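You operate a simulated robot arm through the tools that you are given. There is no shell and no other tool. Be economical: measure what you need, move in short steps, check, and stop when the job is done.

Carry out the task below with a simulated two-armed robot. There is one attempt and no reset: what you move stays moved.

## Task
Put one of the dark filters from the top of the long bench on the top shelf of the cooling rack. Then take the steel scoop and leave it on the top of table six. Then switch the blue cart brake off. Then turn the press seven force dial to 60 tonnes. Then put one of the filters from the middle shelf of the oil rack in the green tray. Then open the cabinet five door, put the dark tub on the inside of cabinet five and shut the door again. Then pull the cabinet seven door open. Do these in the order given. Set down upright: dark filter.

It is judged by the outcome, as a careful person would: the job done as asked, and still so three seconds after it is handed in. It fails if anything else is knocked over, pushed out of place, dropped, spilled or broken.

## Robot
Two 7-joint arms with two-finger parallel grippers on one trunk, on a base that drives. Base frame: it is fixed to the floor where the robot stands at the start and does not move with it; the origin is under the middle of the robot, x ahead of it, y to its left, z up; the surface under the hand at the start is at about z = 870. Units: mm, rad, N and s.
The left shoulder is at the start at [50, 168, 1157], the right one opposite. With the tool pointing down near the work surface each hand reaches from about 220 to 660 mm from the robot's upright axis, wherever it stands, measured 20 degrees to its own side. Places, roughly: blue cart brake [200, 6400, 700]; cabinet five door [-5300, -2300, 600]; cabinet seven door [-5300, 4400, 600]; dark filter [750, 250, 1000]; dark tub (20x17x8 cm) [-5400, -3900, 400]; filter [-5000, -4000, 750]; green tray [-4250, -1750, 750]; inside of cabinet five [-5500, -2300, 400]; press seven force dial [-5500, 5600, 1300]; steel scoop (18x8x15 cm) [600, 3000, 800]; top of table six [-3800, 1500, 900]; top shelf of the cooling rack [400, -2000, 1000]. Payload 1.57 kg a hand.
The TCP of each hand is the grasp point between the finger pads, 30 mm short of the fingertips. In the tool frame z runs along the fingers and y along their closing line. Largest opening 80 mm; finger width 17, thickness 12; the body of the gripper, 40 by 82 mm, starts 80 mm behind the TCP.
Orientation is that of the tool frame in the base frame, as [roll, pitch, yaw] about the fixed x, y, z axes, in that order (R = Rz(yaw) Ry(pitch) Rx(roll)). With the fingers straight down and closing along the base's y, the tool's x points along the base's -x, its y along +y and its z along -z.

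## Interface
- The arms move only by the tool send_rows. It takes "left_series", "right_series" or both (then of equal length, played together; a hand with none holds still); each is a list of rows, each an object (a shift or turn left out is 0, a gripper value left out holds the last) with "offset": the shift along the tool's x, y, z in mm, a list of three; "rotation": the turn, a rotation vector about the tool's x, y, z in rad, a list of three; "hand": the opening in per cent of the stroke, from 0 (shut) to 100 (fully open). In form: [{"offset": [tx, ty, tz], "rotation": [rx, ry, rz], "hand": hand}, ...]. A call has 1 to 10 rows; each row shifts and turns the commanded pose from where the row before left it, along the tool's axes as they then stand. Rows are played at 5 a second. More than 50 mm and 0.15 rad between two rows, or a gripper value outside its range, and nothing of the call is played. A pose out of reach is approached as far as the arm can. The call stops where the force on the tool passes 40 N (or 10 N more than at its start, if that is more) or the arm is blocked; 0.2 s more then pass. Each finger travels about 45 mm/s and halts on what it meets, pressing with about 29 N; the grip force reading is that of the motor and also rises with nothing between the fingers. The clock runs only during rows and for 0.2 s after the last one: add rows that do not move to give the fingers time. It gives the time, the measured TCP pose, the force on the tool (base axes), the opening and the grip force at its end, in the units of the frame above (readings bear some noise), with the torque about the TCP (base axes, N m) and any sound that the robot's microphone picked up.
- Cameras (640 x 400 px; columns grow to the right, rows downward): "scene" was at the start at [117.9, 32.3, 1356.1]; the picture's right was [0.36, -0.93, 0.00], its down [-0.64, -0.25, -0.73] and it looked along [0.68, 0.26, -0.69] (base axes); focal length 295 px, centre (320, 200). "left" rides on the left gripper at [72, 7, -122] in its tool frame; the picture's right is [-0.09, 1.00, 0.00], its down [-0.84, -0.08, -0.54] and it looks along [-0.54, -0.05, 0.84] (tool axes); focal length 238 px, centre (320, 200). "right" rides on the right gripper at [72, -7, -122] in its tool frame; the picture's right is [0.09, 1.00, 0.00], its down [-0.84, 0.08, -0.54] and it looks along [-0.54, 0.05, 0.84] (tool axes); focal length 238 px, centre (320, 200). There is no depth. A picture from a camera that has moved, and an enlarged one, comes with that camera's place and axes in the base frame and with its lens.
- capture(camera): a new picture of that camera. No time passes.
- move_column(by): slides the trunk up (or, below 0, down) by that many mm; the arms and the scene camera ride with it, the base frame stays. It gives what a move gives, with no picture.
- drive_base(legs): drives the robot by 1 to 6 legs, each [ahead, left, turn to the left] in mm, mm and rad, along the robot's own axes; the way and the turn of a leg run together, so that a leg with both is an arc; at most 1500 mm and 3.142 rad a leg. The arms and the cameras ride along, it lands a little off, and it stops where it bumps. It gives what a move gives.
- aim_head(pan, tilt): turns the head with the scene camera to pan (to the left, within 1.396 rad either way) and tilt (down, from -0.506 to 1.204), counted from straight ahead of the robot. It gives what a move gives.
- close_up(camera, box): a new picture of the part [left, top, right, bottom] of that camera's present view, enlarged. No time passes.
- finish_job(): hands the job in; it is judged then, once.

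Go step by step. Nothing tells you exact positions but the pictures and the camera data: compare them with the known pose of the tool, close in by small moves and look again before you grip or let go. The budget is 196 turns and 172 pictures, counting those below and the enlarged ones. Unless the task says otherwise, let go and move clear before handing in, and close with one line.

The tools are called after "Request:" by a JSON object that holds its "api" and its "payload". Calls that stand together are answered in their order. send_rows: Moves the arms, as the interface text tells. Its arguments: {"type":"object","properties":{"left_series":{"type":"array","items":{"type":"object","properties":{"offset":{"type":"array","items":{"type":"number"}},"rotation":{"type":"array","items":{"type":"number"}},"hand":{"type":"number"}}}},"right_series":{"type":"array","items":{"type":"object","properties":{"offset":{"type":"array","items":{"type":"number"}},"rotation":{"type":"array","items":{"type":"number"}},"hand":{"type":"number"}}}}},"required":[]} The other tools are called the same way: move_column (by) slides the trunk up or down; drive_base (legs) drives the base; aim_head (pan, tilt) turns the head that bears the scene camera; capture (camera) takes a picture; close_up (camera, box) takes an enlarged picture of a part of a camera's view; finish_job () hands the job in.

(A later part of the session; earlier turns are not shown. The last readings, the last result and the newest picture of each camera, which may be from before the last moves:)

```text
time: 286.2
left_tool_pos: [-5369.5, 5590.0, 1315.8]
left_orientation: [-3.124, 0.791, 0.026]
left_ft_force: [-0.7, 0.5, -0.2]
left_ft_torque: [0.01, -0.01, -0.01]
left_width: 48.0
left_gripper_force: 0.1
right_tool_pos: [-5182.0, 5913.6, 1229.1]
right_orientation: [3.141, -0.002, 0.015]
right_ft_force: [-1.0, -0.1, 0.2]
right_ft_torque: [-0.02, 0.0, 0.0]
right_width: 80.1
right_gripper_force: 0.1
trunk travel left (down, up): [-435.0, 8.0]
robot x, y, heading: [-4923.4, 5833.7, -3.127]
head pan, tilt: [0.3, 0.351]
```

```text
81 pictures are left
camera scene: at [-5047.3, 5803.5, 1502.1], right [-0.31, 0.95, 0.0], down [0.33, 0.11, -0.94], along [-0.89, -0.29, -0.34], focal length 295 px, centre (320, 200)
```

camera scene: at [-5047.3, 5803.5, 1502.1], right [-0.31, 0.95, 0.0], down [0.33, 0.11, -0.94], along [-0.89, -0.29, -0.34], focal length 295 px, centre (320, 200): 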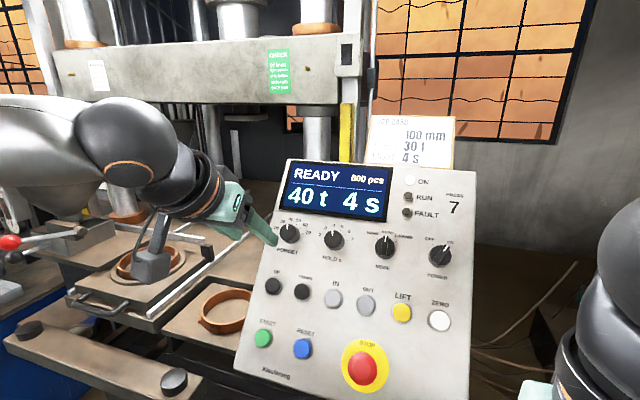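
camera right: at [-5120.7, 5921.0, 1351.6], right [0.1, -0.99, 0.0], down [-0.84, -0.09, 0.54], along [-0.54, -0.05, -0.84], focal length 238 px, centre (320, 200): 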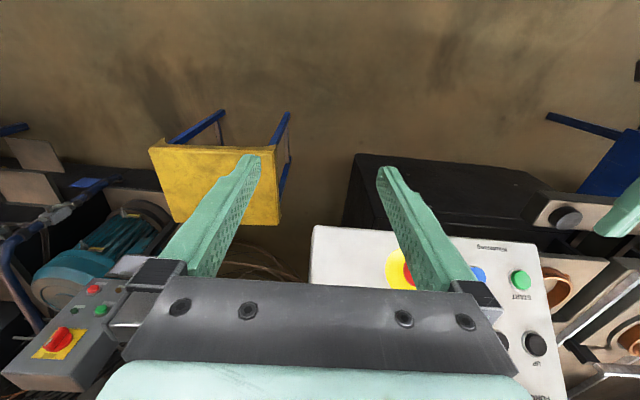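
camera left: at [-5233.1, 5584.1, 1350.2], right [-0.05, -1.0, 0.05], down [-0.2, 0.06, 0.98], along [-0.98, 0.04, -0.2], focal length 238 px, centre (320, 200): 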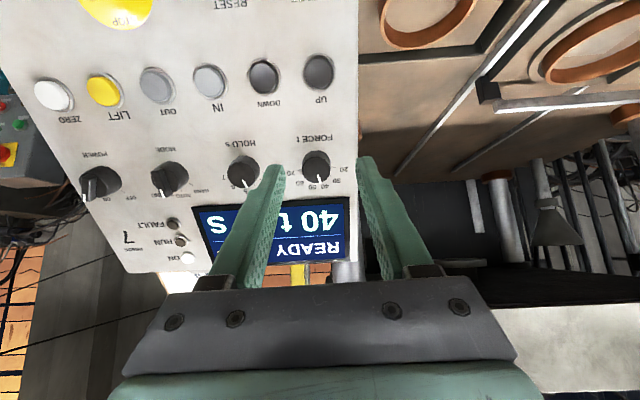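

The knob is confirmed at about [-5501, 5596, 1256]. I'll move 100 mm closer with the base and take the hand to a pre-grasp position.

Request:
{"api": "drive_base", "payload": {"legs": [[100, 0, 0]]}}

Request:
{"api": "send_rows", "payload": {"left_series": [{"offset": [10, -3, 0]}, {"offset": [8, -3, 10]}, {}]}}

Request:
{"api": "capture", "payload": {"camera": "left"}}

Request:
{"api": "close_up", "payload": {"camera": "scene", "box": [150, 140, 390, 320]}}

```text
time: 287.3
left_tool_pos: [-5467.5, 5587.8, 1316.9]
left_orientation: [-3.126, 0.794, 0.025]
left_ft_force: [-0.3, -0.2, -0.3]
left_ft_torque: [-0.04, -0.02, -0.02]
left_width: 48.2
left_gripper_force: 0.0
right_tool_pos: [-5279.1, 5911.6, 1229.7]
right_orientation: [-3.139, -0.001, 0.013]
right_ft_force: [-0.1, -0.4, -0.5]
right_ft_torque: [-0.03, -0.04, 0.04]
right_width: 80.0
right_gripper_force: 0.1
trunk travel left (down, up): [-435.0, 8.0]
robot x, y, heading: [-5016.9, 5827.4, -3.127]
head pan, tilt: [0.3, 0.351]
```

```text
time: 288.1
left_tool_pos: [-5460.4, 5593.7, 1298.2]
left_orientation: [-3.124, 0.796, 0.027]
left_ft_force: [-1.1, -0.2, -1.1]
left_ft_torque: [0.04, 0.02, -0.03]
left_width: 48.0
left_gripper_force: 0.1
right_tool_pos: [-5278.6, 5912.9, 1229.5]
right_orientation: [-3.14, -0.001, 0.015]
right_ft_force: [0.2, 0.1, -0.6]
right_ft_torque: [0.0, 0.02, 0.01]
right_width: 79.9
right_gripper_force: 0.1
trunk travel left (down, up): [-435.0, 8.0]
robot x, y, heading: [-5013.8, 5830.6, -3.128]
head pan, tilt: [0.3, 0.351]
```

```text
80 pictures are left
camera left: at [-5323.8, 5588.8, 1331.0], right [-0.05, -1.0, 0.05], down [-0.2, 0.06, 0.98], along [-0.98, 0.04, -0.2], focal length 238 px, centre (320, 200)
```

left: 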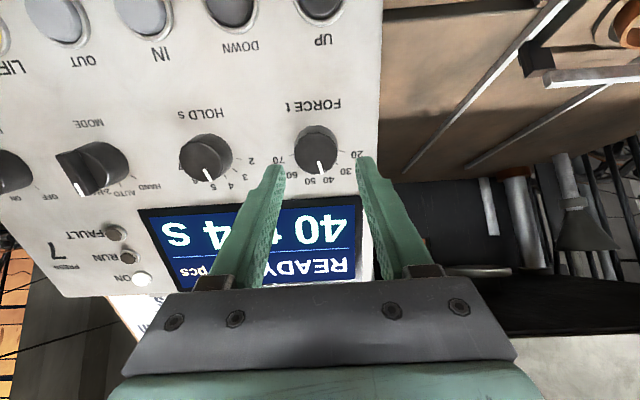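

```text
2.22 times, centred on (270, 230) of scene
camera zoom: at [-5143.4, 5802.0, 1502.3], right [-0.31, 0.95, 0.0], down [0.33, 0.11, -0.94], along [-0.89, -0.29, -0.34], focal length 655 px, centre (431, 133)
```

zoom: 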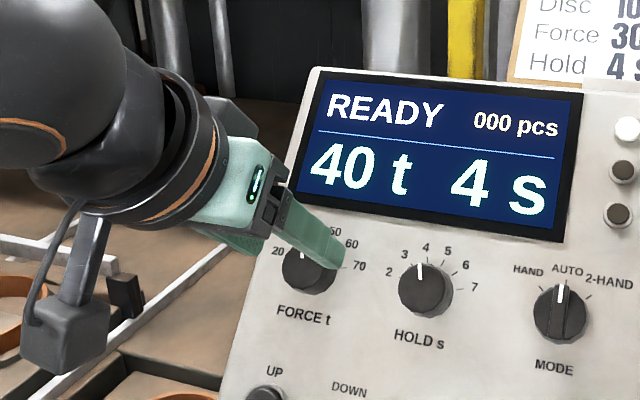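

Request:
{"api": "send_rows", "payload": {"left_series": [{"offset": [-4, -3, 25]}, {"offset": [0, 0, 20]}, {}, {"hand": 0}, {"hand": 0}, {"hand": 0}, {"hand": 0}]}}

Request:
{"api": "capture", "payload": {"camera": "left"}}

Request:
{"api": "close_up", "payload": {"camera": "scene", "box": [190, 150, 390, 300]}}

```text
time: 288.8
left_tool_pos: [-5485.6, 5597.6, 1277.9]
left_orientation: [-3.124, 0.811, 0.022]
left_ft_force: [39.4, -4.5, 18.6]
left_ft_torque: [0.2, -0.06, -0.45]
left_width: 46.5
left_gripper_force: 0.1
right_tool_pos: [-5269.5, 5911.3, 1232.1]
right_orientation: [-3.138, 0.008, 0.016]
right_ft_force: [0.8, -0.1, -0.7]
right_ft_torque: [-0.03, -0.02, -0.02]
right_width: 80.0
right_gripper_force: 0.1
trunk travel left (down, up): [-435.0, 8.0]
robot x, y, heading: [-5017.6, 5831.0, -3.123]
head pan, tilt: [0.3, 0.351]
stopped in row 3 (left hand): the force on the tool passed its limit at 54 N (the readings are from after the stop); the commanded pose is now the measured one
```

```text
78 pictures are left
camera left: at [-5347.1, 5592.1, 1309.1], right [-0.05, -1.0, 0.06], down [-0.18, 0.06, 0.98], along [-0.98, 0.04, -0.18], focal length 238 px, centre (320, 200)
```

left: 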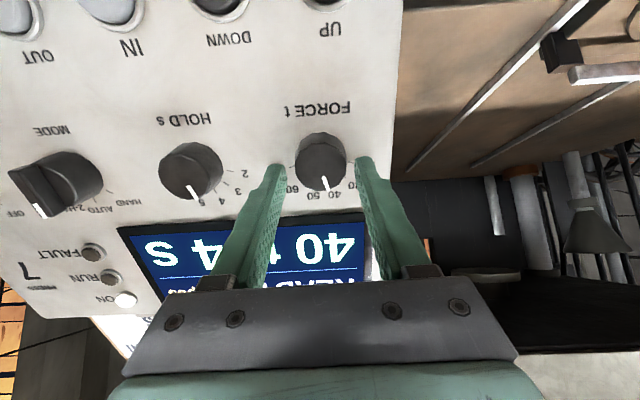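

```text
2.67 times, centred on (290, 225) of scene
camera zoom: at [-5132.0, 5801.5, 1503.5], right [-0.31, 0.95, 0.0], down [0.32, 0.11, -0.94], along [-0.89, -0.29, -0.34], focal length 786 px, centre (400, 133)
```

zoom: 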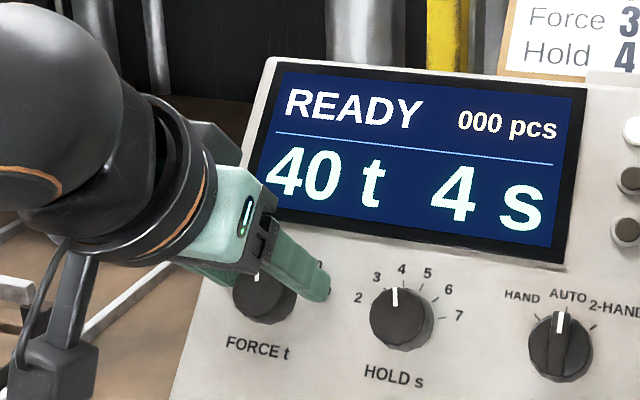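

The fingertips touched the panel above the dial, so the panel is steeper than I estimated and the hand sits a bit high. I'll back off, flatten the pitch slightly and shift down to centre on the knob.

Request:
{"api": "send_rows", "payload": {"left_series": [{"offset": [0, 0, -25]}, {"rotation": [0, -0.14, 0]}, {"offset": [14, 0, 0]}, {}]}}

Request:
{"api": "capture", "payload": {"camera": "left"}}

Request:
{"api": "close_up", "payload": {"camera": "scene", "box": [190, 150, 390, 300]}}

```text
time: 289.8
left_tool_pos: [-5467.8, 5598.1, 1278.7]
left_orientation: [-3.123, 0.943, 0.027]
left_ft_force: [0.0, 0.1, 0.3]
left_ft_torque: [0.01, 0.04, 0.0]
left_width: 48.0
left_gripper_force: 0.1
right_tool_pos: [-5277.8, 5912.1, 1230.1]
right_orientation: [-3.14, -0.002, 0.016]
right_ft_force: [-0.1, 0.1, 0.5]
right_ft_torque: [0.0, 0.01, -0.03]
right_width: 80.2
right_gripper_force: 0.1
trunk travel left (down, up): [-435.0, 8.0]
robot x, y, heading: [-5013.1, 5828.1, -3.124]
head pan, tilt: [0.3, 0.351]
```

```text
76 pictures are left
camera left: at [-5328.0, 5592.6, 1291.5], right [-0.04, -1.0, 0.06], down [-0.05, 0.07, 1.0], along [-1.0, 0.04, -0.06], focal length 238 px, centre (320, 200)
```

left: 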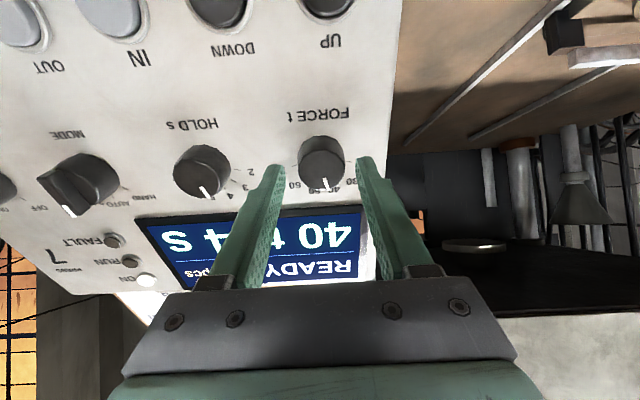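

```text
2.67 times, centred on (290, 225) of scene
camera zoom: at [-5142.6, 5801.9, 1502.2], right [-0.31, 0.95, 0.0], down [0.33, 0.11, -0.94], along [-0.89, -0.29, -0.34], focal length 786 px, centre (400, 133)
```

zoom: 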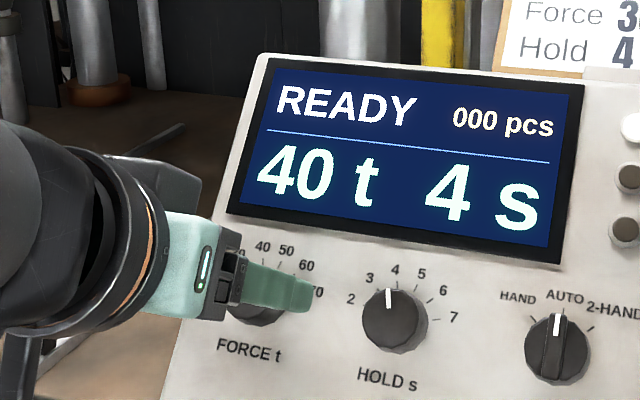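

Now the knob is on the hand's axis, about 39 mm ahead. I'll advance gently and grip it.

Request:
{"api": "send_rows", "payload": {"left_series": [{"offset": [0, 0, 10]}, {"offset": [0, 0, 8]}, {"offset": [0, 0, 6]}, {"offset": [0, 0, 4]}, {"hand": 0}, {"hand": 0}, {"hand": 0}, {"hand": 0}]}}

Request:
{"api": "capture", "payload": {"camera": "left"}}

```text
time: 290.6
left_tool_pos: [-5478.9, 5598.5, 1272.5]
left_orientation: [-3.12, 0.954, 0.027]
left_ft_force: [29.3, -5.9, 15.4]
left_ft_torque: [0.1, -0.41, -0.24]
left_width: 46.5
left_gripper_force: 0.0
right_tool_pos: [-5270.5, 5911.8, 1231.9]
right_orientation: [-3.141, 0.007, 0.018]
right_ft_force: [0.0, 0.5, -0.5]
right_ft_torque: [0.0, -0.02, -0.02]
right_width: 80.0
right_gripper_force: 0.1
trunk travel left (down, up): [-435.0, 8.0]
robot x, y, heading: [-5012.3, 5829.5, -3.125]
head pan, tilt: [0.3, 0.351]
stopped in row 4 (left hand): the force on the tool passed its limit at 44 N (the readings are from after the stop); the commanded pose is now the measured one
```

```text
74 pictures are left
camera left: at [-5337.6, 5593.4, 1282.1], right [-0.04, -1.0, 0.06], down [-0.04, 0.07, 1.0], along [-1.0, 0.04, -0.04], focal length 238 px, centre (320, 200)
```

left: 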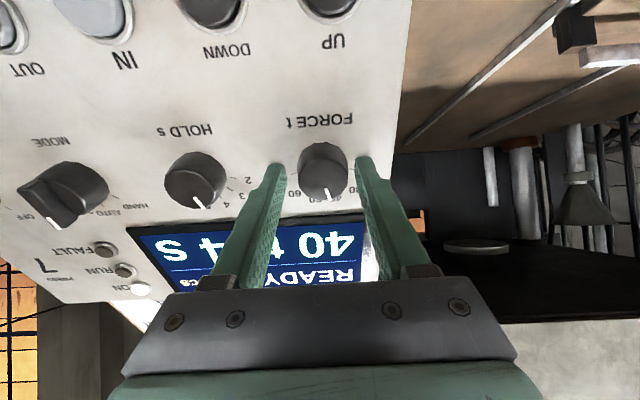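

The tips rest against the panel and already overlap the knob by about 14 mm. I'll back off 3 mm, shift 5 mm down and close.

Request:
{"api": "send_rows", "payload": {"left_series": [{"offset": [0, 0, -4]}, {"offset": [5, 0, 0]}, {"hand": 0}, {"hand": 0}, {"hand": 0}, {"hand": 0}]}}

Request:
{"api": "capture", "payload": {"camera": "left"}}

Request:
{"api": "close_up", "payload": {"camera": "scene", "box": [190, 150, 390, 300]}}

```text
time: 292.1
left_tool_pos: [-5476.5, 5596.4, 1269.1]
left_orientation: [-3.123, 0.954, 0.029]
left_ft_force: [11.3, -9.1, 25.4]
left_ft_torque: [0.05, 0.17, 0.09]
left_width: 33.3
left_gripper_force: 41.0
right_tool_pos: [-5274.3, 5910.6, 1231.0]
right_orientation: [-3.141, 0.002, 0.015]
right_ft_force: [-0.3, -0.2, 0.0]
right_ft_torque: [-0.01, 0.0, -0.02]
right_width: 79.8
right_gripper_force: 0.0
trunk travel left (down, up): [-435.0, 8.0]
robot x, y, heading: [-5017.3, 5827.5, -3.127]
head pan, tilt: [0.3, 0.351]
```

```text
73 pictures are left
camera left: at [-5336.2, 5592.0, 1280.6], right [-0.04, -1.0, 0.06], down [-0.04, 0.07, 1.0], along [-1.0, 0.04, -0.04], focal length 238 px, centre (320, 200)
```

left: 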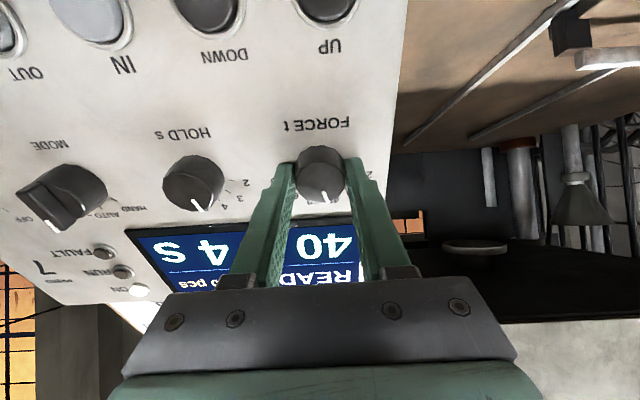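

```text
2.67 times, centred on (290, 225) of scene
camera zoom: at [-5137.6, 5800.8, 1502.8], right [-0.31, 0.95, 0.0], down [0.32, 0.11, -0.94], along [-0.89, -0.29, -0.34], focal length 786 px, centre (400, 133)
```

zoom: 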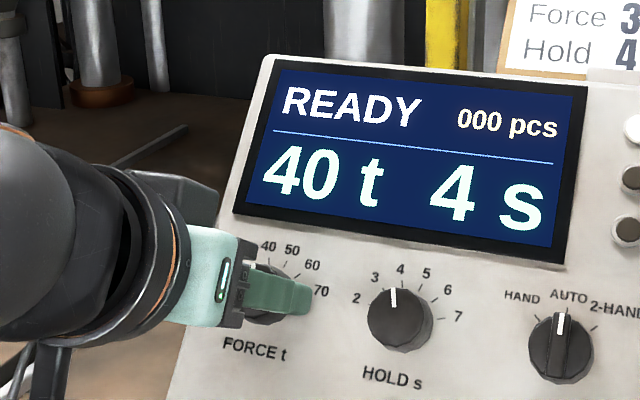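

The knob is gripped at 33 mm. I'll turn clockwise in steps and watch the display.

Request:
{"api": "send_rows", "payload": {"left_series": [{"rotation": [0, 0, 0.13]}, {"rotation": [0, 0, 0.13]}, {"rotation": [0, 0, 0.13]}, {"rotation": [0, 0, 0.13]}, {}]}}

Request:
{"api": "close_up", "payload": {"camera": "scene", "box": [190, 150, 390, 300]}}

```text
time: 293.2
left_tool_pos: [-5477.1, 5598.9, 1270.1]
left_orientation: [2.536, 0.795, -0.766]
left_ft_force: [10.5, -11.1, 30.3]
left_ft_torque: [0.52, 0.22, -0.35]
left_width: 33.1
left_gripper_force: 41.1
right_tool_pos: [-5275.0, 5910.1, 1230.7]
right_orientation: [-3.14, 0.005, 0.016]
right_ft_force: [0.8, 0.4, 0.0]
right_ft_torque: [-0.03, -0.02, 0.01]
right_width: 79.9
right_gripper_force: 0.0
trunk travel left (down, up): [-435.0, 8.0]
robot x, y, heading: [-5014.2, 5830.6, -3.128]
head pan, tilt: [0.3, 0.351]
```

```text
2.67 times, centred on (290, 225) of scene
camera zoom: at [-5137.3, 5800.9, 1502.8], right [-0.31, 0.95, 0.0], down [0.32, 0.11, -0.94], along [-0.89, -0.29, -0.34], focal length 786 px, centre (400, 133)
```

zoom: 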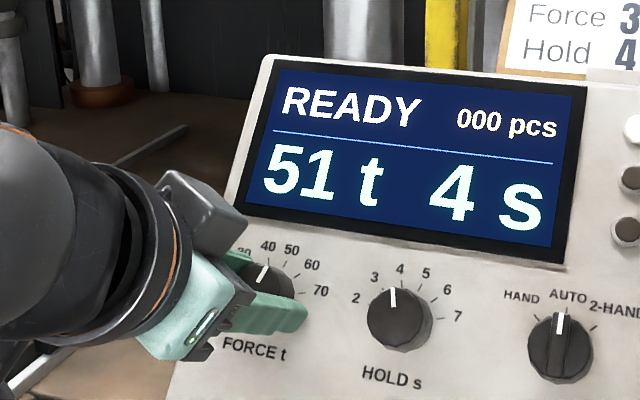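

The display reads 51 t. Another 0.42 rad should bring it to 60.

Request:
{"api": "send_rows", "payload": {"left_series": [{"rotation": [0, 0, 0.14]}, {"rotation": [0, 0, 0.14]}, {"rotation": [0, 0, 0.12]}, {}]}}

Request:
{"api": "close_up", "payload": {"camera": "scene", "box": [190, 150, 390, 300]}}

```text
time: 294.2
left_tool_pos: [-5476.7, 5600.9, 1271.1]
left_orientation: [2.298, 0.527, -1.149]
left_ft_force: [9.9, -5.7, 33.7]
left_ft_torque: [0.89, -0.28, -1.15]
left_width: 33.4
left_gripper_force: 41.5
right_tool_pos: [-5274.5, 5912.7, 1230.7]
right_orientation: [-3.141, 0.004, 0.017]
right_ft_force: [-0.1, -0.7, 0.6]
right_ft_torque: [-0.01, -0.01, 0.06]
right_width: 80.2
right_gripper_force: 0.0
trunk travel left (down, up): [-435.0, 8.0]
robot x, y, heading: [-5016.2, 5829.5, -3.124]
head pan, tilt: [0.3, 0.351]
```

```text
2.67 times, centred on (290, 225) of scene
camera zoom: at [-5137.2, 5802.0, 1502.8], right [-0.31, 0.95, 0.0], down [0.32, 0.11, -0.94], along [-0.89, -0.29, -0.34], focal length 786 px, centre (400, 133)
```

zoom: 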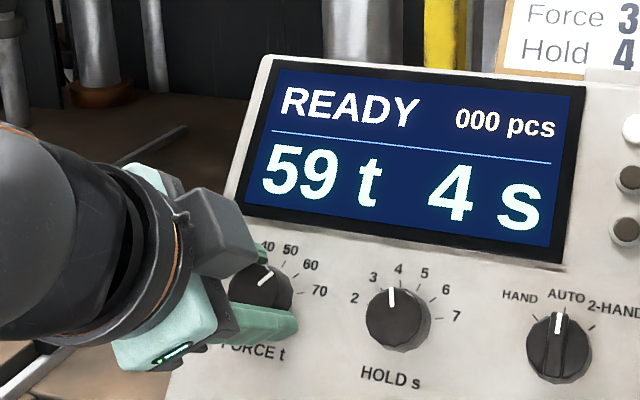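

Request:
{"api": "send_rows", "payload": {"left_series": [{"rotation": [0, 0, 0.06]}, {}]}}

Request:
{"api": "close_up", "payload": {"camera": "scene", "box": [190, 150, 390, 300]}}

```text
time: 294.9
left_tool_pos: [-5477.9, 5600.9, 1270.1]
left_orientation: [2.275, 0.485, -1.193]
left_ft_force: [9.6, -3.3, 33.6]
left_ft_torque: [1.12, -0.46, -1.37]
left_width: 33.2
left_gripper_force: 41.1
right_tool_pos: [-5273.6, 5912.5, 1231.6]
right_orientation: [3.141, 0.004, 0.014]
right_ft_force: [0.0, -0.1, -0.4]
right_ft_torque: [-0.02, 0.02, 0.0]
right_width: 80.1
right_gripper_force: 0.0
trunk travel left (down, up): [-435.0, 8.0]
robot x, y, heading: [-5016.7, 5828.2, -3.121]
head pan, tilt: [0.3, 0.351]
```

```text
2.67 times, centred on (290, 225) of scene
camera zoom: at [-5137.3, 5802.4, 1502.8], right [-0.31, 0.95, 0.0], down [0.32, 0.11, -0.94], along [-0.89, -0.29, -0.34], focal length 786 px, centre (400, 133)
```

zoom: 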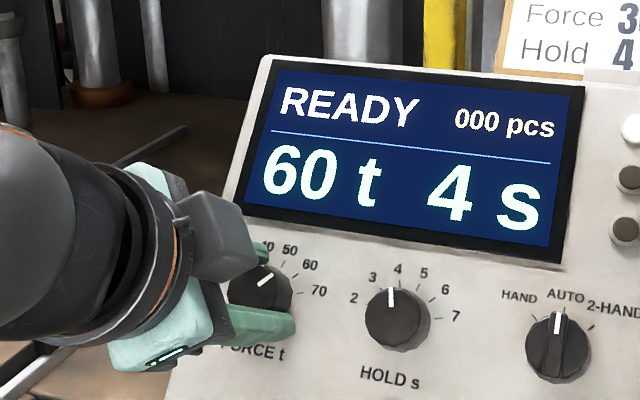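

60 t is showing. I'll open, back away along the tool axis and check that it holds.

Request:
{"api": "send_rows", "payload": {"left_series": [{"hand": 60}, {"hand": 60}, {"hand": 60}, {"offset": [0, 0, -30]}, {"offset": [0, 0, -40]}, {"offset": [0, 0, -40]}, {}]}}

Request:
{"api": "close_up", "payload": {"camera": "scene", "box": [230, 130, 430, 280]}}

```text
time: 296.4
left_tool_pos: [-5390.5, 5598.8, 1330.4]
left_orientation: [2.292, 0.478, -1.184]
left_ft_force: [0.8, -0.7, 0.9]
left_ft_torque: [0.0, -0.03, 0.02]
left_width: 47.8
left_gripper_force: 0.1
right_tool_pos: [-5277.6, 5910.2, 1229.8]
right_orientation: [-3.14, -0.001, 0.015]
right_ft_force: [-0.5, -0.1, 0.1]
right_ft_torque: [-0.04, -0.04, 0.02]
right_width: 79.9
right_gripper_force: 0.1
trunk travel left (down, up): [-435.0, 8.0]
robot x, y, heading: [-5014.8, 5829.7, -3.122]
head pan, tilt: [0.3, 0.351]
```

```text
2.67 times, centred on (330, 205) of scene
camera zoom: at [-5142.8, 5801.7, 1502.1], right [-0.31, 0.95, 0.0], down [0.33, 0.11, -0.94], along [-0.89, -0.29, -0.34], focal length 786 px, centre (293, 187)
```

zoom: 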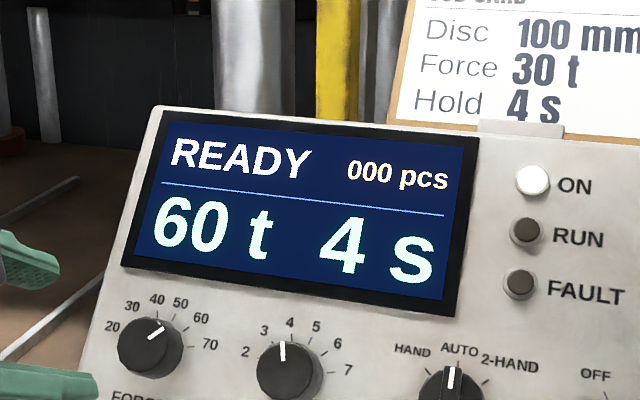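

The dial holds at 60 t. Next is the oil rack far to the south, so I'll reset the left hand to point down and return to the aisle through the same gap.

Request:
{"api": "drive_base", "payload": {"legs": [[-220, 0, -0.02], [0, -590, 0], [-1500, 0, 0], [-1500, 0, 0], [-400, 0, 0]]}}

Request:
{"api": "send_rows", "payload": {"left_series": [{"rotation": [0, 0, -0.145], "hand": 100}, {"rotation": [0, 0, -0.145]}, {"rotation": [0, 0, -0.145]}, {"rotation": [0, 0, -0.145]}, {"rotation": [0, 0, -0.145]}, {"rotation": [0, 0, -0.145]}, {"rotation": [0, 0, -0.13]}]}}

Request:
{"api": "send_rows", "payload": {"left_series": [{"rotation": [0, 0.145, 0]}, {"rotation": [0, 0.145, 0]}, {"rotation": [0, 0.145, 0]}, {"rotation": [0, 0.145, 0]}, {"rotation": [0, 0.145, 0]}, {"rotation": [0, 0.145, 0]}, {"rotation": [0, 0.08, 0]}, {}]}}

```text
time: 319.6
left_tool_pos: [-1768.0, 6120.9, 1329.4]
left_orientation: [2.29, 0.48, -1.24]
left_ft_force: [-0.4, 0.0, -0.2]
left_ft_torque: [-0.03, 0.01, 0.02]
left_width: 48.3
left_gripper_force: 0.0
right_tool_pos: [-1638.5, 6428.4, 1230.1]
right_orientation: [-3.138, -0.003, -0.037]
right_ft_force: [-0.6, 1.0, 1.0]
right_ft_torque: [0.01, 0.04, -0.06]
right_width: 79.9
right_gripper_force: 0.1
trunk travel left (down, up): [-435.0, 8.0]
robot x, y, heading: [-1381.1, 6335.1, 3.103]
head pan, tilt: [0.3, 0.351]
```

```text
time: 321.2
left_tool_pos: [-1768.6, 6120.9, 1330.2]
left_orientation: [-3.089, 0.946, 0.013]
left_ft_force: [0.1, 0.3, 1.1]
left_ft_torque: [0.02, 0.01, -0.01]
left_width: 80.0
left_gripper_force: 0.0
right_tool_pos: [-1640.7, 6427.4, 1230.2]
right_orientation: [-3.139, -0.002, -0.039]
right_ft_force: [-0.5, 0.1, -0.2]
right_ft_torque: [-0.01, 0.02, -0.01]
right_width: 80.0
right_gripper_force: 0.0
trunk travel left (down, up): [-435.0, 8.0]
robot x, y, heading: [-1382.7, 6332.9, 3.106]
head pan, tilt: [0.3, 0.351]
```

```text
time: 323.0
left_tool_pos: [-1769.4, 6122.0, 1330.8]
left_orientation: [-3.114, -0.005, -0.032]
left_ft_force: [0.7, -0.7, 0.2]
left_ft_torque: [0.01, -0.01, 0.0]
left_width: 80.1
left_gripper_force: 0.0
right_tool_pos: [-1638.6, 6427.5, 1229.5]
right_orientation: [-3.139, -0.002, -0.038]
right_ft_force: [0.8, -0.2, 0.1]
right_ft_torque: [-0.02, 0.0, 0.03]
right_width: 80.1
right_gripper_force: 0.1
trunk travel left (down, up): [-435.0, 8.0]
robot x, y, heading: [-1384.5, 6332.0, 3.105]
head pan, tilt: [0.3, 0.351]
```

Request:
{"api": "aim_head", "payload": {"pan": 1.39, "tilt": 0.2}}

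Request:
{"api": "capture", "payload": {"camera": "scene"}}

```text
time: 324.4
left_tool_pos: [-1769.5, 6121.4, 1331.1]
left_orientation: [-3.114, -0.003, -0.032]
left_ft_force: [-0.2, 0.6, 0.3]
left_ft_torque: [0.0, 0.04, -0.01]
left_width: 79.8
left_gripper_force: 0.0
right_tool_pos: [-1639.5, 6426.9, 1230.3]
right_orientation: [-3.14, -0.001, -0.037]
right_ft_force: [-0.1, 0.1, -0.1]
right_ft_torque: [0.03, 0.02, -0.03]
right_width: 80.2
right_gripper_force: 0.1
trunk travel left (down, up): [-435.0, 8.0]
robot x, y, heading: [-1380.3, 6329.9, 3.105]
head pan, tilt: [1.389, 0.201]
```

```text
67 pictures are left
camera scene: at [-1440.9, 6243.6, 1516.2], right [-0.98, 0.22, 0.0], down [0.04, 0.19, -0.98], along [-0.21, -0.96, -0.2], focal length 295 px, centre (320, 200)
```

scene: 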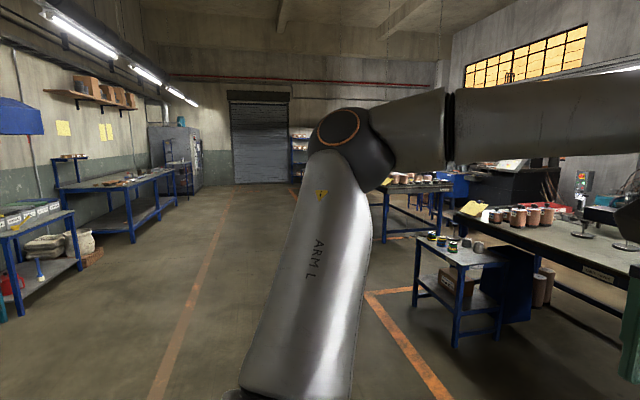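

The aisle is clear all the way south. I'll drive left along it.

Request:
{"api": "drive_base", "payload": {"legs": [[0, 0, 0.036], [0, 1500, 0], [0, 1500, 0], [0, 1500, 0], [0, 1500, 0]]}}

Request:
{"api": "drive_base", "payload": {"legs": [[0, 1500, 0], [0, 1500, 0]]}}

Request:
{"api": "aim_head", "payload": {"pan": 0.5, "tilt": 0.2}}

Request:
{"api": "capture", "payload": {"camera": "scene"}}

```text
time: 377.0
left_tool_pos: [-1654.2, 60.8, 1330.8]
left_orientation: [-3.113, -0.004, 0.048]
left_ft_force: [0.2, -0.2, 0.4]
left_ft_torque: [0.02, -0.01, 0.0]
left_width: 80.0
left_gripper_force: 0.0
right_tool_pos: [-1549.0, 378.0, 1231.0]
right_orientation: [-3.14, -0.002, 0.043]
right_ft_force: [-0.7, 0.2, 1.2]
right_ft_torque: [0.01, 0.01, 0.0]
right_width: 79.7
right_gripper_force: 0.0
trunk travel left (down, up): [-435.0, 8.0]
robot x, y, heading: [-1287.5, 301.9, -3.102]
head pan, tilt: [1.389, 0.201]
```

```text
time: 403.4
left_tool_pos: [-1527.5, -2945.0, 1330.4]
left_orientation: [-3.113, -0.004, 0.019]
left_ft_force: [-0.8, 0.3, 0.3]
left_ft_torque: [0.0, -0.03, 0.01]
left_width: 79.7
left_gripper_force: 0.0
right_tool_pos: [-1413.3, -2632.9, 1228.9]
right_orientation: [-3.139, -0.002, 0.016]
right_ft_force: [0.0, 0.4, 0.3]
right_ft_torque: [-0.03, -0.02, -0.01]
right_width: 79.9
right_gripper_force: 0.1
trunk travel left (down, up): [-435.0, 8.0]
robot x, y, heading: [-1152.7, -2715.1, -3.124]
head pan, tilt: [1.389, 0.201]
```

```text
time: 404.5
left_tool_pos: [-1527.6, -2945.1, 1329.8]
left_orientation: [-3.113, -0.003, 0.021]
left_ft_force: [-0.4, 0.7, 0.2]
left_ft_torque: [0.04, 0.02, 0.03]
left_width: 79.6
left_gripper_force: 0.0
right_tool_pos: [-1413.4, -2633.5, 1230.6]
right_orientation: [-3.139, -0.001, 0.014]
right_ft_force: [-0.5, -0.2, 1.2]
right_ft_torque: [0.02, 0.01, -0.01]
right_width: 79.9
right_gripper_force: 0.0
trunk travel left (down, up): [-435.0, 8.0]
robot x, y, heading: [-1154.2, -2714.9, -3.124]
head pan, tilt: [0.499, 0.201]
```

```text
66 pictures are left
camera scene: at [-1270.7, -2759.9, 1516.2], right [-0.49, 0.87, 0.0], down [0.17, 0.1, -0.98], along [-0.85, -0.48, -0.2], focal length 295 px, centre (320, 200)
```

scene: 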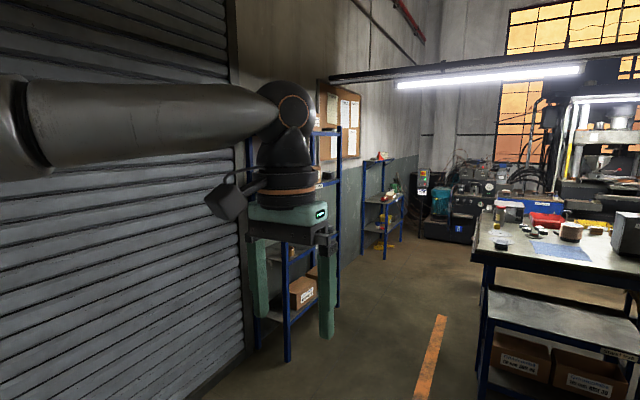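

Request:
{"api": "close_up", "payload": {"camera": "scene", "box": [340, 140, 480, 270]}}

Request:
{"api": "close_up", "payload": {"camera": "scene", "box": [460, 180, 640, 400]}}

```text
3.08 times, centred on (410, 205) of scene
camera zoom: at [-1270.7, -2759.9, 1516.2], right [-0.49, 0.87, 0.0], down [0.17, 0.1, -0.98], along [-0.85, -0.48, -0.2], focal length 907 px, centre (43, 185)
```

zoom: 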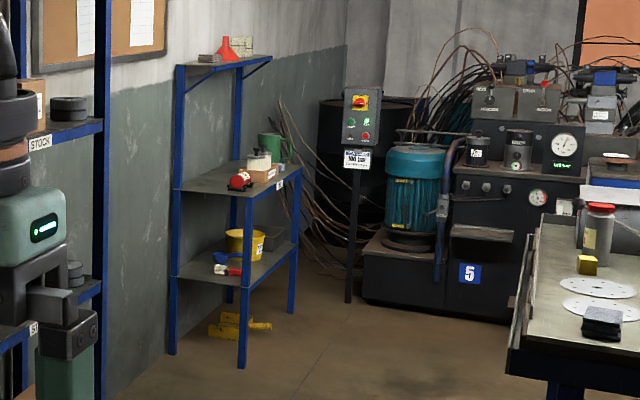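

```text
1.82 times, centred on (550, 290) of scene
camera zoom: at [-1270.7, -2759.9, 1516.2], right [-0.49, 0.87, 0.0], down [0.17, 0.1, -0.98], along [-0.85, -0.48, -0.2], focal length 536 px, centre (-98, 36)
```

zoom: 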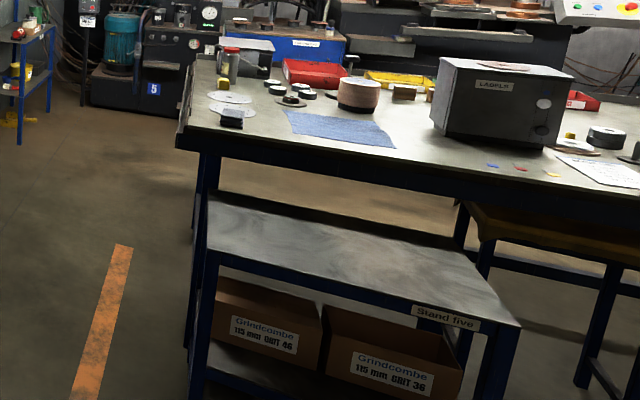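

The oil rack is the far one, at x≈-4750…-5600 with its front at y≈-3800. I'll drive along y≈-3220 between table five and the wall racks.

Request:
{"api": "drive_base", "payload": {"legs": [[0, 500, -0.017], [1500, 0, 0], [1500, 0, 0]]}}

Request:
{"api": "aim_head", "payload": {"pan": 0.6, "tilt": 0.3}}

Request:
{"api": "capture", "payload": {"camera": "scene"}}

```text
time: 423.4
left_tool_pos: [-4503.8, -3349.0, 1329.3]
left_orientation: [-3.114, -0.004, -0.043]
left_ft_force: [0.8, -0.6, 0.7]
left_ft_torque: [-0.02, 0.01, -0.03]
left_width: 79.8
left_gripper_force: 0.1
right_tool_pos: [-4372.1, -3045.4, 1230.1]
right_orientation: [-3.139, -0.002, -0.05]
right_ft_force: [-0.5, -0.2, 0.0]
right_ft_torque: [0.0, 0.0, 0.03]
right_width: 80.0
right_gripper_force: 0.1
trunk travel left (down, up): [-435.0, 8.0]
robot x, y, heading: [-4112.9, -3145.5, 3.088]
head pan, tilt: [0.499, 0.201]
```

```text
time: 424.1
left_tool_pos: [-4505.4, -3350.0, 1330.5]
left_orientation: [-3.114, -0.004, -0.045]
left_ft_force: [0.2, -0.3, 0.0]
left_ft_torque: [-0.01, 0.01, 0.02]
left_width: 79.9
left_gripper_force: 0.1
right_tool_pos: [-4372.1, -3045.9, 1229.3]
right_orientation: [-3.14, -0.003, -0.05]
right_ft_force: [0.4, -0.7, 0.7]
right_ft_torque: [-0.02, -0.03, -0.02]
right_width: 79.5
right_gripper_force: 0.0
trunk travel left (down, up): [-435.0, 8.0]
robot x, y, heading: [-4116.4, -3148.6, 3.094]
head pan, tilt: [0.6, 0.3]
```

```text
63 pictures are left
camera scene: at [-4233.9, -3190.7, 1507.0], right [-0.52, 0.85, 0.0], down [0.25, 0.15, -0.96], along [-0.81, -0.5, -0.3], focal length 295 px, centre (320, 200)
```

scene: 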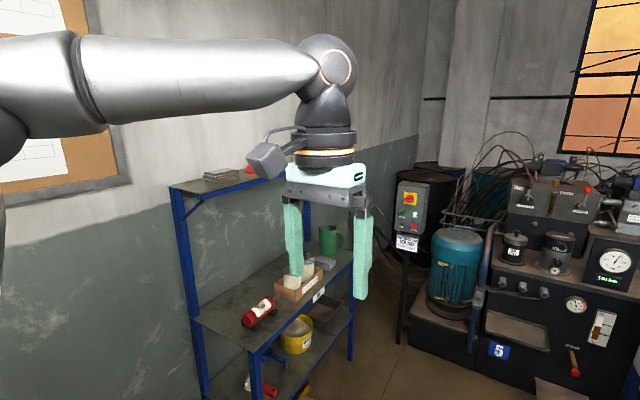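

Request:
{"api": "drive_base", "payload": {"legs": [[800, 0, 0], [0, 0, 1.6]]}}

Request:
{"api": "aim_head", "payload": {"pan": 0.0, "tilt": 0.6}}

Request:
{"api": "capture", "payload": {"camera": "scene"}}

```text
time: 432.2
left_tool_pos: [-4704.0, -3492.6, 1331.3]
left_orientation: [-3.114, -0.003, 1.546]
left_ft_force: [-0.2, 0.3, -0.2]
left_ft_torque: [-0.01, -0.05, 0.02]
left_width: 80.2
left_gripper_force: 0.0
right_tool_pos: [-5010.2, -3366.4, 1229.4]
right_orientation: [-3.141, -0.001, 1.537]
right_ft_force: [-0.5, -0.6, -0.1]
right_ft_torque: [0.0, 0.02, 0.02]
right_width: 79.9
right_gripper_force: 0.0
trunk travel left (down, up): [-435.0, 8.0]
robot x, y, heading: [-4915.7, -3109.6, -1.6]
head pan, tilt: [0.6, 0.3]
```

```text
time: 433.2
left_tool_pos: [-4704.1, -3493.1, 1329.7]
left_orientation: [-3.114, -0.005, 1.546]
left_ft_force: [0.2, -0.1, -0.3]
left_ft_torque: [0.03, -0.03, 0.03]
left_width: 80.1
left_gripper_force: 0.1
right_tool_pos: [-5011.1, -3364.8, 1230.5]
right_orientation: [-3.139, -0.001, 1.539]
right_ft_force: [-0.6, 0.5, 0.4]
right_ft_torque: [-0.02, -0.02, -0.03]
right_width: 79.7
right_gripper_force: 0.1
trunk travel left (down, up): [-435.0, 8.0]
robot x, y, heading: [-4917.0, -3108.0, -1.609]
head pan, tilt: [0.0, 0.6]
```

```text
62 pictures are left
camera scene: at [-4919.2, -3233.3, 1479.5], right [-1.0, 0.03, 0.0], down [0.02, 0.56, -0.83], along [-0.02, -0.82, -0.56], focal length 295 px, centre (320, 200)
```

scene: 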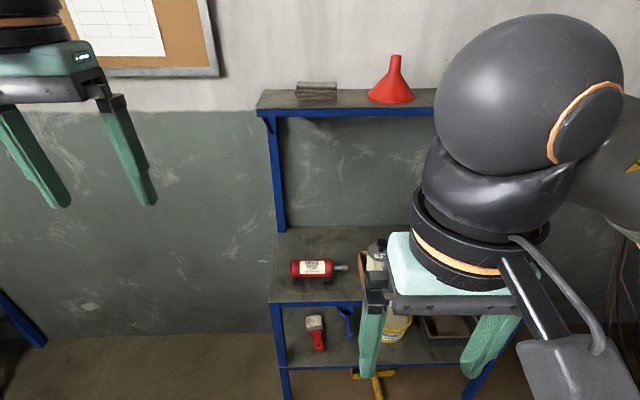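

Request:
{"api": "drive_base", "payload": {"legs": [[0, -260, 0.035]]}}

Request:
{"api": "capture", "payload": {"camera": "scene"}}

Request:
{"api": "close_up", "payload": {"camera": "scene", "box": [120, 200, 360, 360]}}

```text
time: 436.1
left_tool_pos: [-4952.8, -3482.3, 1330.1]
left_orientation: [-3.113, -0.003, 1.58]
left_ft_force: [0.0, 0.3, 0.5]
left_ft_torque: [-0.01, -0.03, -0.04]
left_width: 79.9
left_gripper_force: 0.1
right_tool_pos: [-5263.0, -3365.5, 1230.5]
right_orientation: [-3.14, -0.002, 1.575]
right_ft_force: [-0.4, -1.1, -0.9]
right_ft_torque: [0.03, -0.02, 0.04]
right_width: 80.2
right_gripper_force: 0.1
trunk travel left (down, up): [-435.0, 8.0]
robot x, y, heading: [-5176.9, -3104.5, -1.563]
head pan, tilt: [0.0, 0.6]
```

```text
61 pictures are left
camera scene: at [-5176.1, -3230.1, 1479.4], right [-1.0, -0.01, 0.0], down [0.0, 0.56, -0.83], along [0.0, -0.83, -0.56], focal length 295 px, centre (320, 200)
```

scene: 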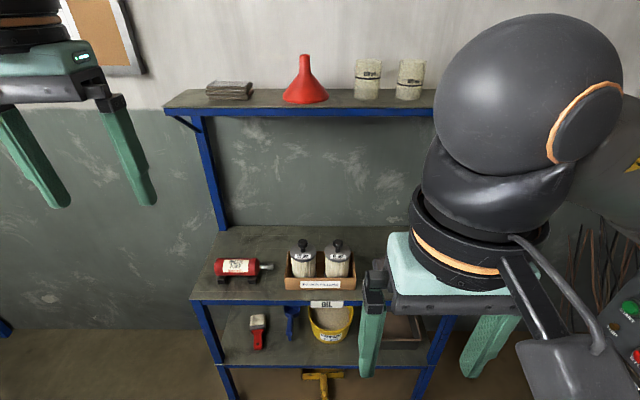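

```text
2.50 times, centred on (240, 280) of scene
camera zoom: at [-5176.1, -3230.1, 1479.4], right [-1.0, -0.01, 0.0], down [0.0, 0.56, -0.83], along [0.0, -0.83, -0.56], focal length 737 px, centre (520, 0)
```

zoom: 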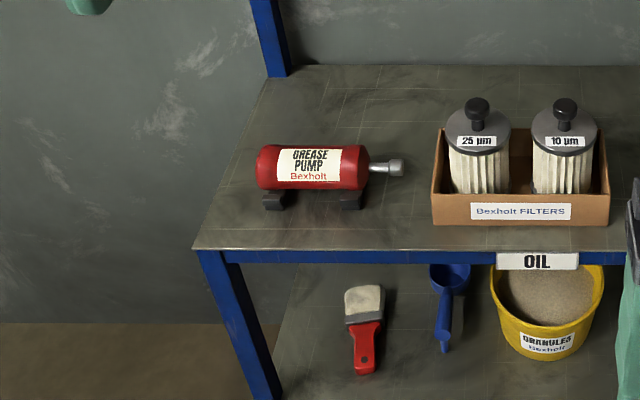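

The middle shelf holds a box of two white filters (25 µm, 10 µm) with knobs near [-5126, -3880, 883] and [-5229, -3880, 883]. I'll take the left one with the left hand.

Request:
{"api": "drive_base", "payload": {"legs": [[0, -120, 0], [200, 0, 0]]}}

Request:
{"api": "move_column", "payload": {"by": -105}}

Request:
{"api": "send_rows", "payload": {"left_series": [{"offset": [0, 0, 45]}, {"offset": [0, 0, 45]}, {"offset": [0, 0, 45]}, {"offset": [0, 0, 35]}, {}]}}

Request:
{"api": "capture", "payload": {"camera": "left"}}

Request:
{"api": "capture", "payload": {"camera": "scene"}}

```text
time: 439.0
left_tool_pos: [-5071.2, -3686.6, 1331.1]
left_orientation: [-3.114, -0.003, 1.576]
left_ft_force: [0.5, 0.0, 0.1]
left_ft_torque: [-0.01, 0.0, -0.02]
left_width: 80.2
left_gripper_force: 0.1
right_tool_pos: [-5380.1, -3568.3, 1229.6]
right_orientation: [-3.14, -0.003, 1.569]
right_ft_force: [-0.5, -0.4, 0.8]
right_ft_torque: [0.0, 0.0, -0.05]
right_width: 80.0
right_gripper_force: 0.0
trunk travel left (down, up): [-435.0, 8.0]
robot x, y, heading: [-5296.0, -3305.5, -1.57]
head pan, tilt: [0.0, 0.6]
```

```text
time: 440.4
left_tool_pos: [-5070.5, -3685.0, 1226.8]
left_orientation: [-3.115, -0.004, 1.577]
left_ft_force: [-0.2, 0.1, -0.1]
left_ft_torque: [-0.04, -0.01, 0.0]
left_width: 79.9
left_gripper_force: 0.0
right_tool_pos: [-5381.5, -3568.4, 1124.9]
right_orientation: [-3.14, -0.003, 1.569]
right_ft_force: [-0.1, -0.1, 0.1]
right_ft_torque: [0.02, 0.0, 0.0]
right_width: 80.0
right_gripper_force: 0.1
trunk travel left (down, up): [-330.0, 113.0]
robot x, y, heading: [-5293.9, -3305.0, -1.572]
head pan, tilt: [0.0, 0.6]
```

```text
time: 441.6
left_tool_pos: [-5074.9, -3684.1, 1055.0]
left_orientation: [-3.113, -0.003, 1.577]
left_ft_force: [0.2, 0.1, -0.1]
left_ft_torque: [0.01, 0.0, 0.0]
left_width: 79.8
left_gripper_force: 0.0
right_tool_pos: [-5381.4, -3568.5, 1125.1]
right_orientation: [-3.139, -0.003, 1.569]
right_ft_force: [-0.3, 0.6, 0.9]
right_ft_torque: [-0.03, 0.03, 0.0]
right_width: 80.0
right_gripper_force: 0.1
trunk travel left (down, up): [-330.0, 113.0]
robot x, y, heading: [-5293.9, -3308.3, -1.568]
head pan, tilt: [0.0, 0.6]
```

```text
59 pictures are left
camera left: at [-5065.1, -3613.4, 1176.0], right [1.0, -0.09, -0.03], down [-0.06, -0.84, 0.54], along [-0.07, -0.54, -0.84], focal length 238 px, centre (320, 200)
```

left: 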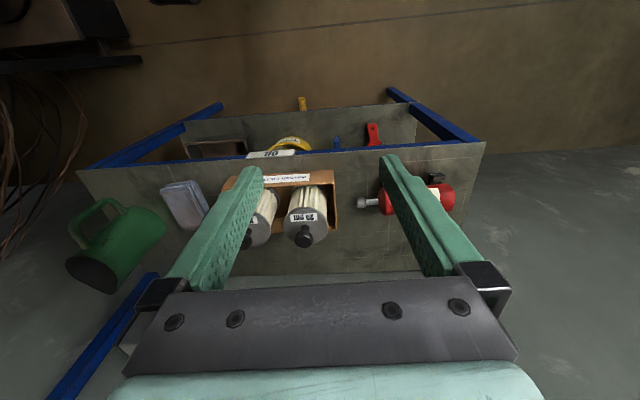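

```text
58 pictures are left
camera scene: at [-5293.4, -3432.6, 1374.5], right [-1.0, 0.0, 0.0], down [0.0, 0.56, -0.83], along [0.0, -0.83, -0.56], focal length 295 px, centre (320, 200)
```

scene: 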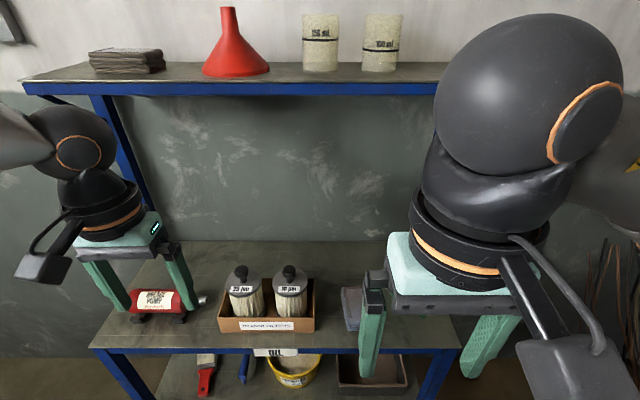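

The 25 µm knob triangulates to [-5122, -3874, 884]. I'll lower to z≈955, below the upper shelf, and reach forward over it.

Request:
{"api": "drive_base", "payload": {"legs": [[40, 0, 0]]}}

Request:
{"api": "send_rows", "payload": {"left_series": [{"offset": [0, -24, 40]}, {"offset": [0, -24, 40]}, {"offset": [0, 0, 20]}, {"offset": [-45, 0, 0]}, {"offset": [-45, 0, 0]}, {"offset": [-40, 0, 0]}, {"offset": [-22, 0, 0]}, {}]}}

Request:
{"api": "capture", "payload": {"camera": "left"}}

Request:
{"api": "capture", "payload": {"camera": "scene"}}

```text
time: 442.5
left_tool_pos: [-5074.9, -3725.6, 1055.4]
left_orientation: [-3.112, -0.006, 1.575]
left_ft_force: [0.4, -0.9, -0.7]
left_ft_torque: [-0.01, 0.01, -0.01]
left_width: 79.9
left_gripper_force: 0.1
right_tool_pos: [-5381.9, -3609.8, 1123.7]
right_orientation: [3.141, -0.002, 1.568]
right_ft_force: [0.4, -0.1, -0.6]
right_ft_torque: [0.02, 0.01, 0.02]
right_width: 80.0
right_gripper_force: 0.0
trunk travel left (down, up): [-330.0, 113.0]
robot x, y, heading: [-5295.0, -3344.9, -1.568]
head pan, tilt: [0.0, 0.6]
```

```text
time: 444.3
left_tool_pos: [-5096.1, -3846.4, 968.1]
left_orientation: [-3.112, -0.002, 1.578]
left_ft_force: [0.0, 0.0, -0.3]
left_ft_torque: [0.02, 0.01, -0.03]
left_width: 80.1
left_gripper_force: 0.0
left hand out of reach, approached as far as the arm can: row 6, 7
right_tool_pos: [-5381.2, -3608.2, 1125.2]
right_orientation: [-3.14, -0.003, 1.569]
right_ft_force: [-0.3, 0.0, 0.2]
right_ft_torque: [0.01, 0.0, 0.0]
right_width: 79.9
right_gripper_force: 0.1
trunk travel left (down, up): [-330.0, 113.0]
robot x, y, heading: [-5294.5, -3349.7, -1.573]
head pan, tilt: [0.0, 0.6]
```

```text
57 pictures are left
camera left: at [-5086.7, -3775.3, 1088.6], right [1.0, -0.09, -0.03], down [-0.06, -0.84, 0.54], along [-0.07, -0.54, -0.84], focal length 238 px, centre (320, 200)
```

left: 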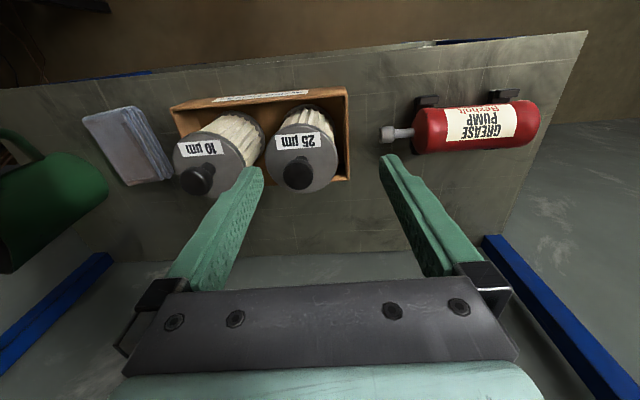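

```text
56 pictures are left
camera scene: at [-5293.5, -3472.4, 1374.5], right [-1.0, 0.0, 0.0], down [0.0, 0.56, -0.83], along [0.0, -0.83, -0.56], focal length 295 px, centre (320, 200)
```

scene: 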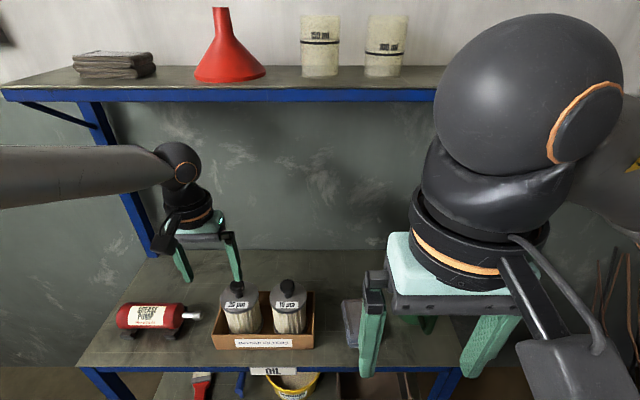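

Request:
{"api": "send_rows", "payload": {"left_series": [{"offset": [40, -10, 0]}, {}]}}

Request:
{"api": "move_column", "payload": {"by": 75}}

Request:
{"api": "drive_base", "payload": {"legs": [[8, -14, 0]]}}

Request:
{"api": "send_rows", "payload": {"left_series": [{"offset": [0, 0, 45]}, {"offset": [0, 0, 40]}, {"offset": [-30, -3, 0]}, {"offset": [-30, 0, 0]}, {}]}}

Request:
{"api": "capture", "payload": {"camera": "left"}}

```text
time: 444.9
left_tool_pos: [-5107.8, -3806.2, 966.1]
left_orientation: [-3.114, -0.003, 1.578]
left_ft_force: [-0.2, 0.3, -1.1]
left_ft_torque: [-0.01, -0.01, 0.0]
left_width: 79.8
left_gripper_force: 0.0
right_tool_pos: [-5381.2, -3608.4, 1125.1]
right_orientation: [-3.139, -0.002, 1.569]
right_ft_force: [-0.9, 0.1, 0.3]
right_ft_torque: [0.01, 0.04, 0.0]
right_width: 80.1
right_gripper_force: 0.1
trunk travel left (down, up): [-330.0, 113.0]
robot x, y, heading: [-5291.4, -3347.4, -1.571]
head pan, tilt: [0.0, 0.6]
```

```text
time: 446.0
left_tool_pos: [-5108.2, -3805.4, 1042.4]
left_orientation: [-3.113, -0.005, 1.574]
left_ft_force: [-0.4, 0.0, 0.0]
left_ft_torque: [-0.01, -0.02, 0.02]
left_width: 79.9
left_gripper_force: 0.0
right_tool_pos: [-5381.8, -3608.8, 1200.4]
right_orientation: [-3.139, -0.003, 1.57]
right_ft_force: [0.7, 0.0, 0.0]
right_ft_torque: [0.03, 0.0, 0.05]
right_width: 79.5
right_gripper_force: 0.1
trunk travel left (down, up): [-405.0, 38.0]
robot x, y, heading: [-5296.8, -3347.8, -1.57]
head pan, tilt: [0.0, 0.6]
```

```text
time: 446.8
left_tool_pos: [-5121.4, -3814.1, 1042.8]
left_orientation: [-3.114, -0.005, 1.576]
left_ft_force: [-0.1, -0.3, -0.6]
left_ft_torque: [0.04, 0.03, -0.02]
left_width: 80.2
left_gripper_force: 0.1
right_tool_pos: [-5396.9, -3615.5, 1199.6]
right_orientation: [-3.141, -0.003, 1.569]
right_ft_force: [-0.3, 0.0, 0.5]
right_ft_torque: [0.01, 0.01, -0.03]
right_width: 79.9
right_gripper_force: 0.1
trunk travel left (down, up): [-405.0, 38.0]
robot x, y, heading: [-5309.4, -3351.3, -1.572]
head pan, tilt: [0.0, 0.6]
```

```text
time: 448.0
left_tool_pos: [-5094.8, -3839.1, 984.2]
left_orientation: [-3.112, -0.002, 1.576]
left_ft_force: [-0.1, -0.4, 0.3]
left_ft_torque: [-0.02, 0.03, 0.0]
left_width: 80.1
left_gripper_force: 0.1
left hand out of reach, approached as far as the arm can: row 2, 3, 4
right_tool_pos: [-5396.7, -3615.0, 1200.6]
right_orientation: [-3.139, -0.002, 1.568]
right_ft_force: [0.8, 0.7, -0.6]
right_ft_torque: [-0.01, 0.03, -0.03]
right_width: 79.9
right_gripper_force: 0.0
trunk travel left (down, up): [-405.0, 38.0]
robot x, y, heading: [-5306.5, -3353.8, -1.567]
head pan, tilt: [0.0, 0.6]
```

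```text
55 pictures are left
camera left: at [-5084.8, -3767.4, 1106.2], right [1.0, -0.09, -0.03], down [-0.06, -0.84, 0.54], along [-0.07, -0.54, -0.84], focal length 238 px, centre (320, 200)
```

left: 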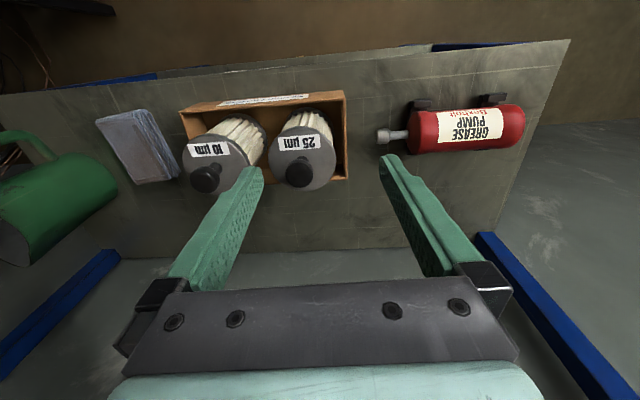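

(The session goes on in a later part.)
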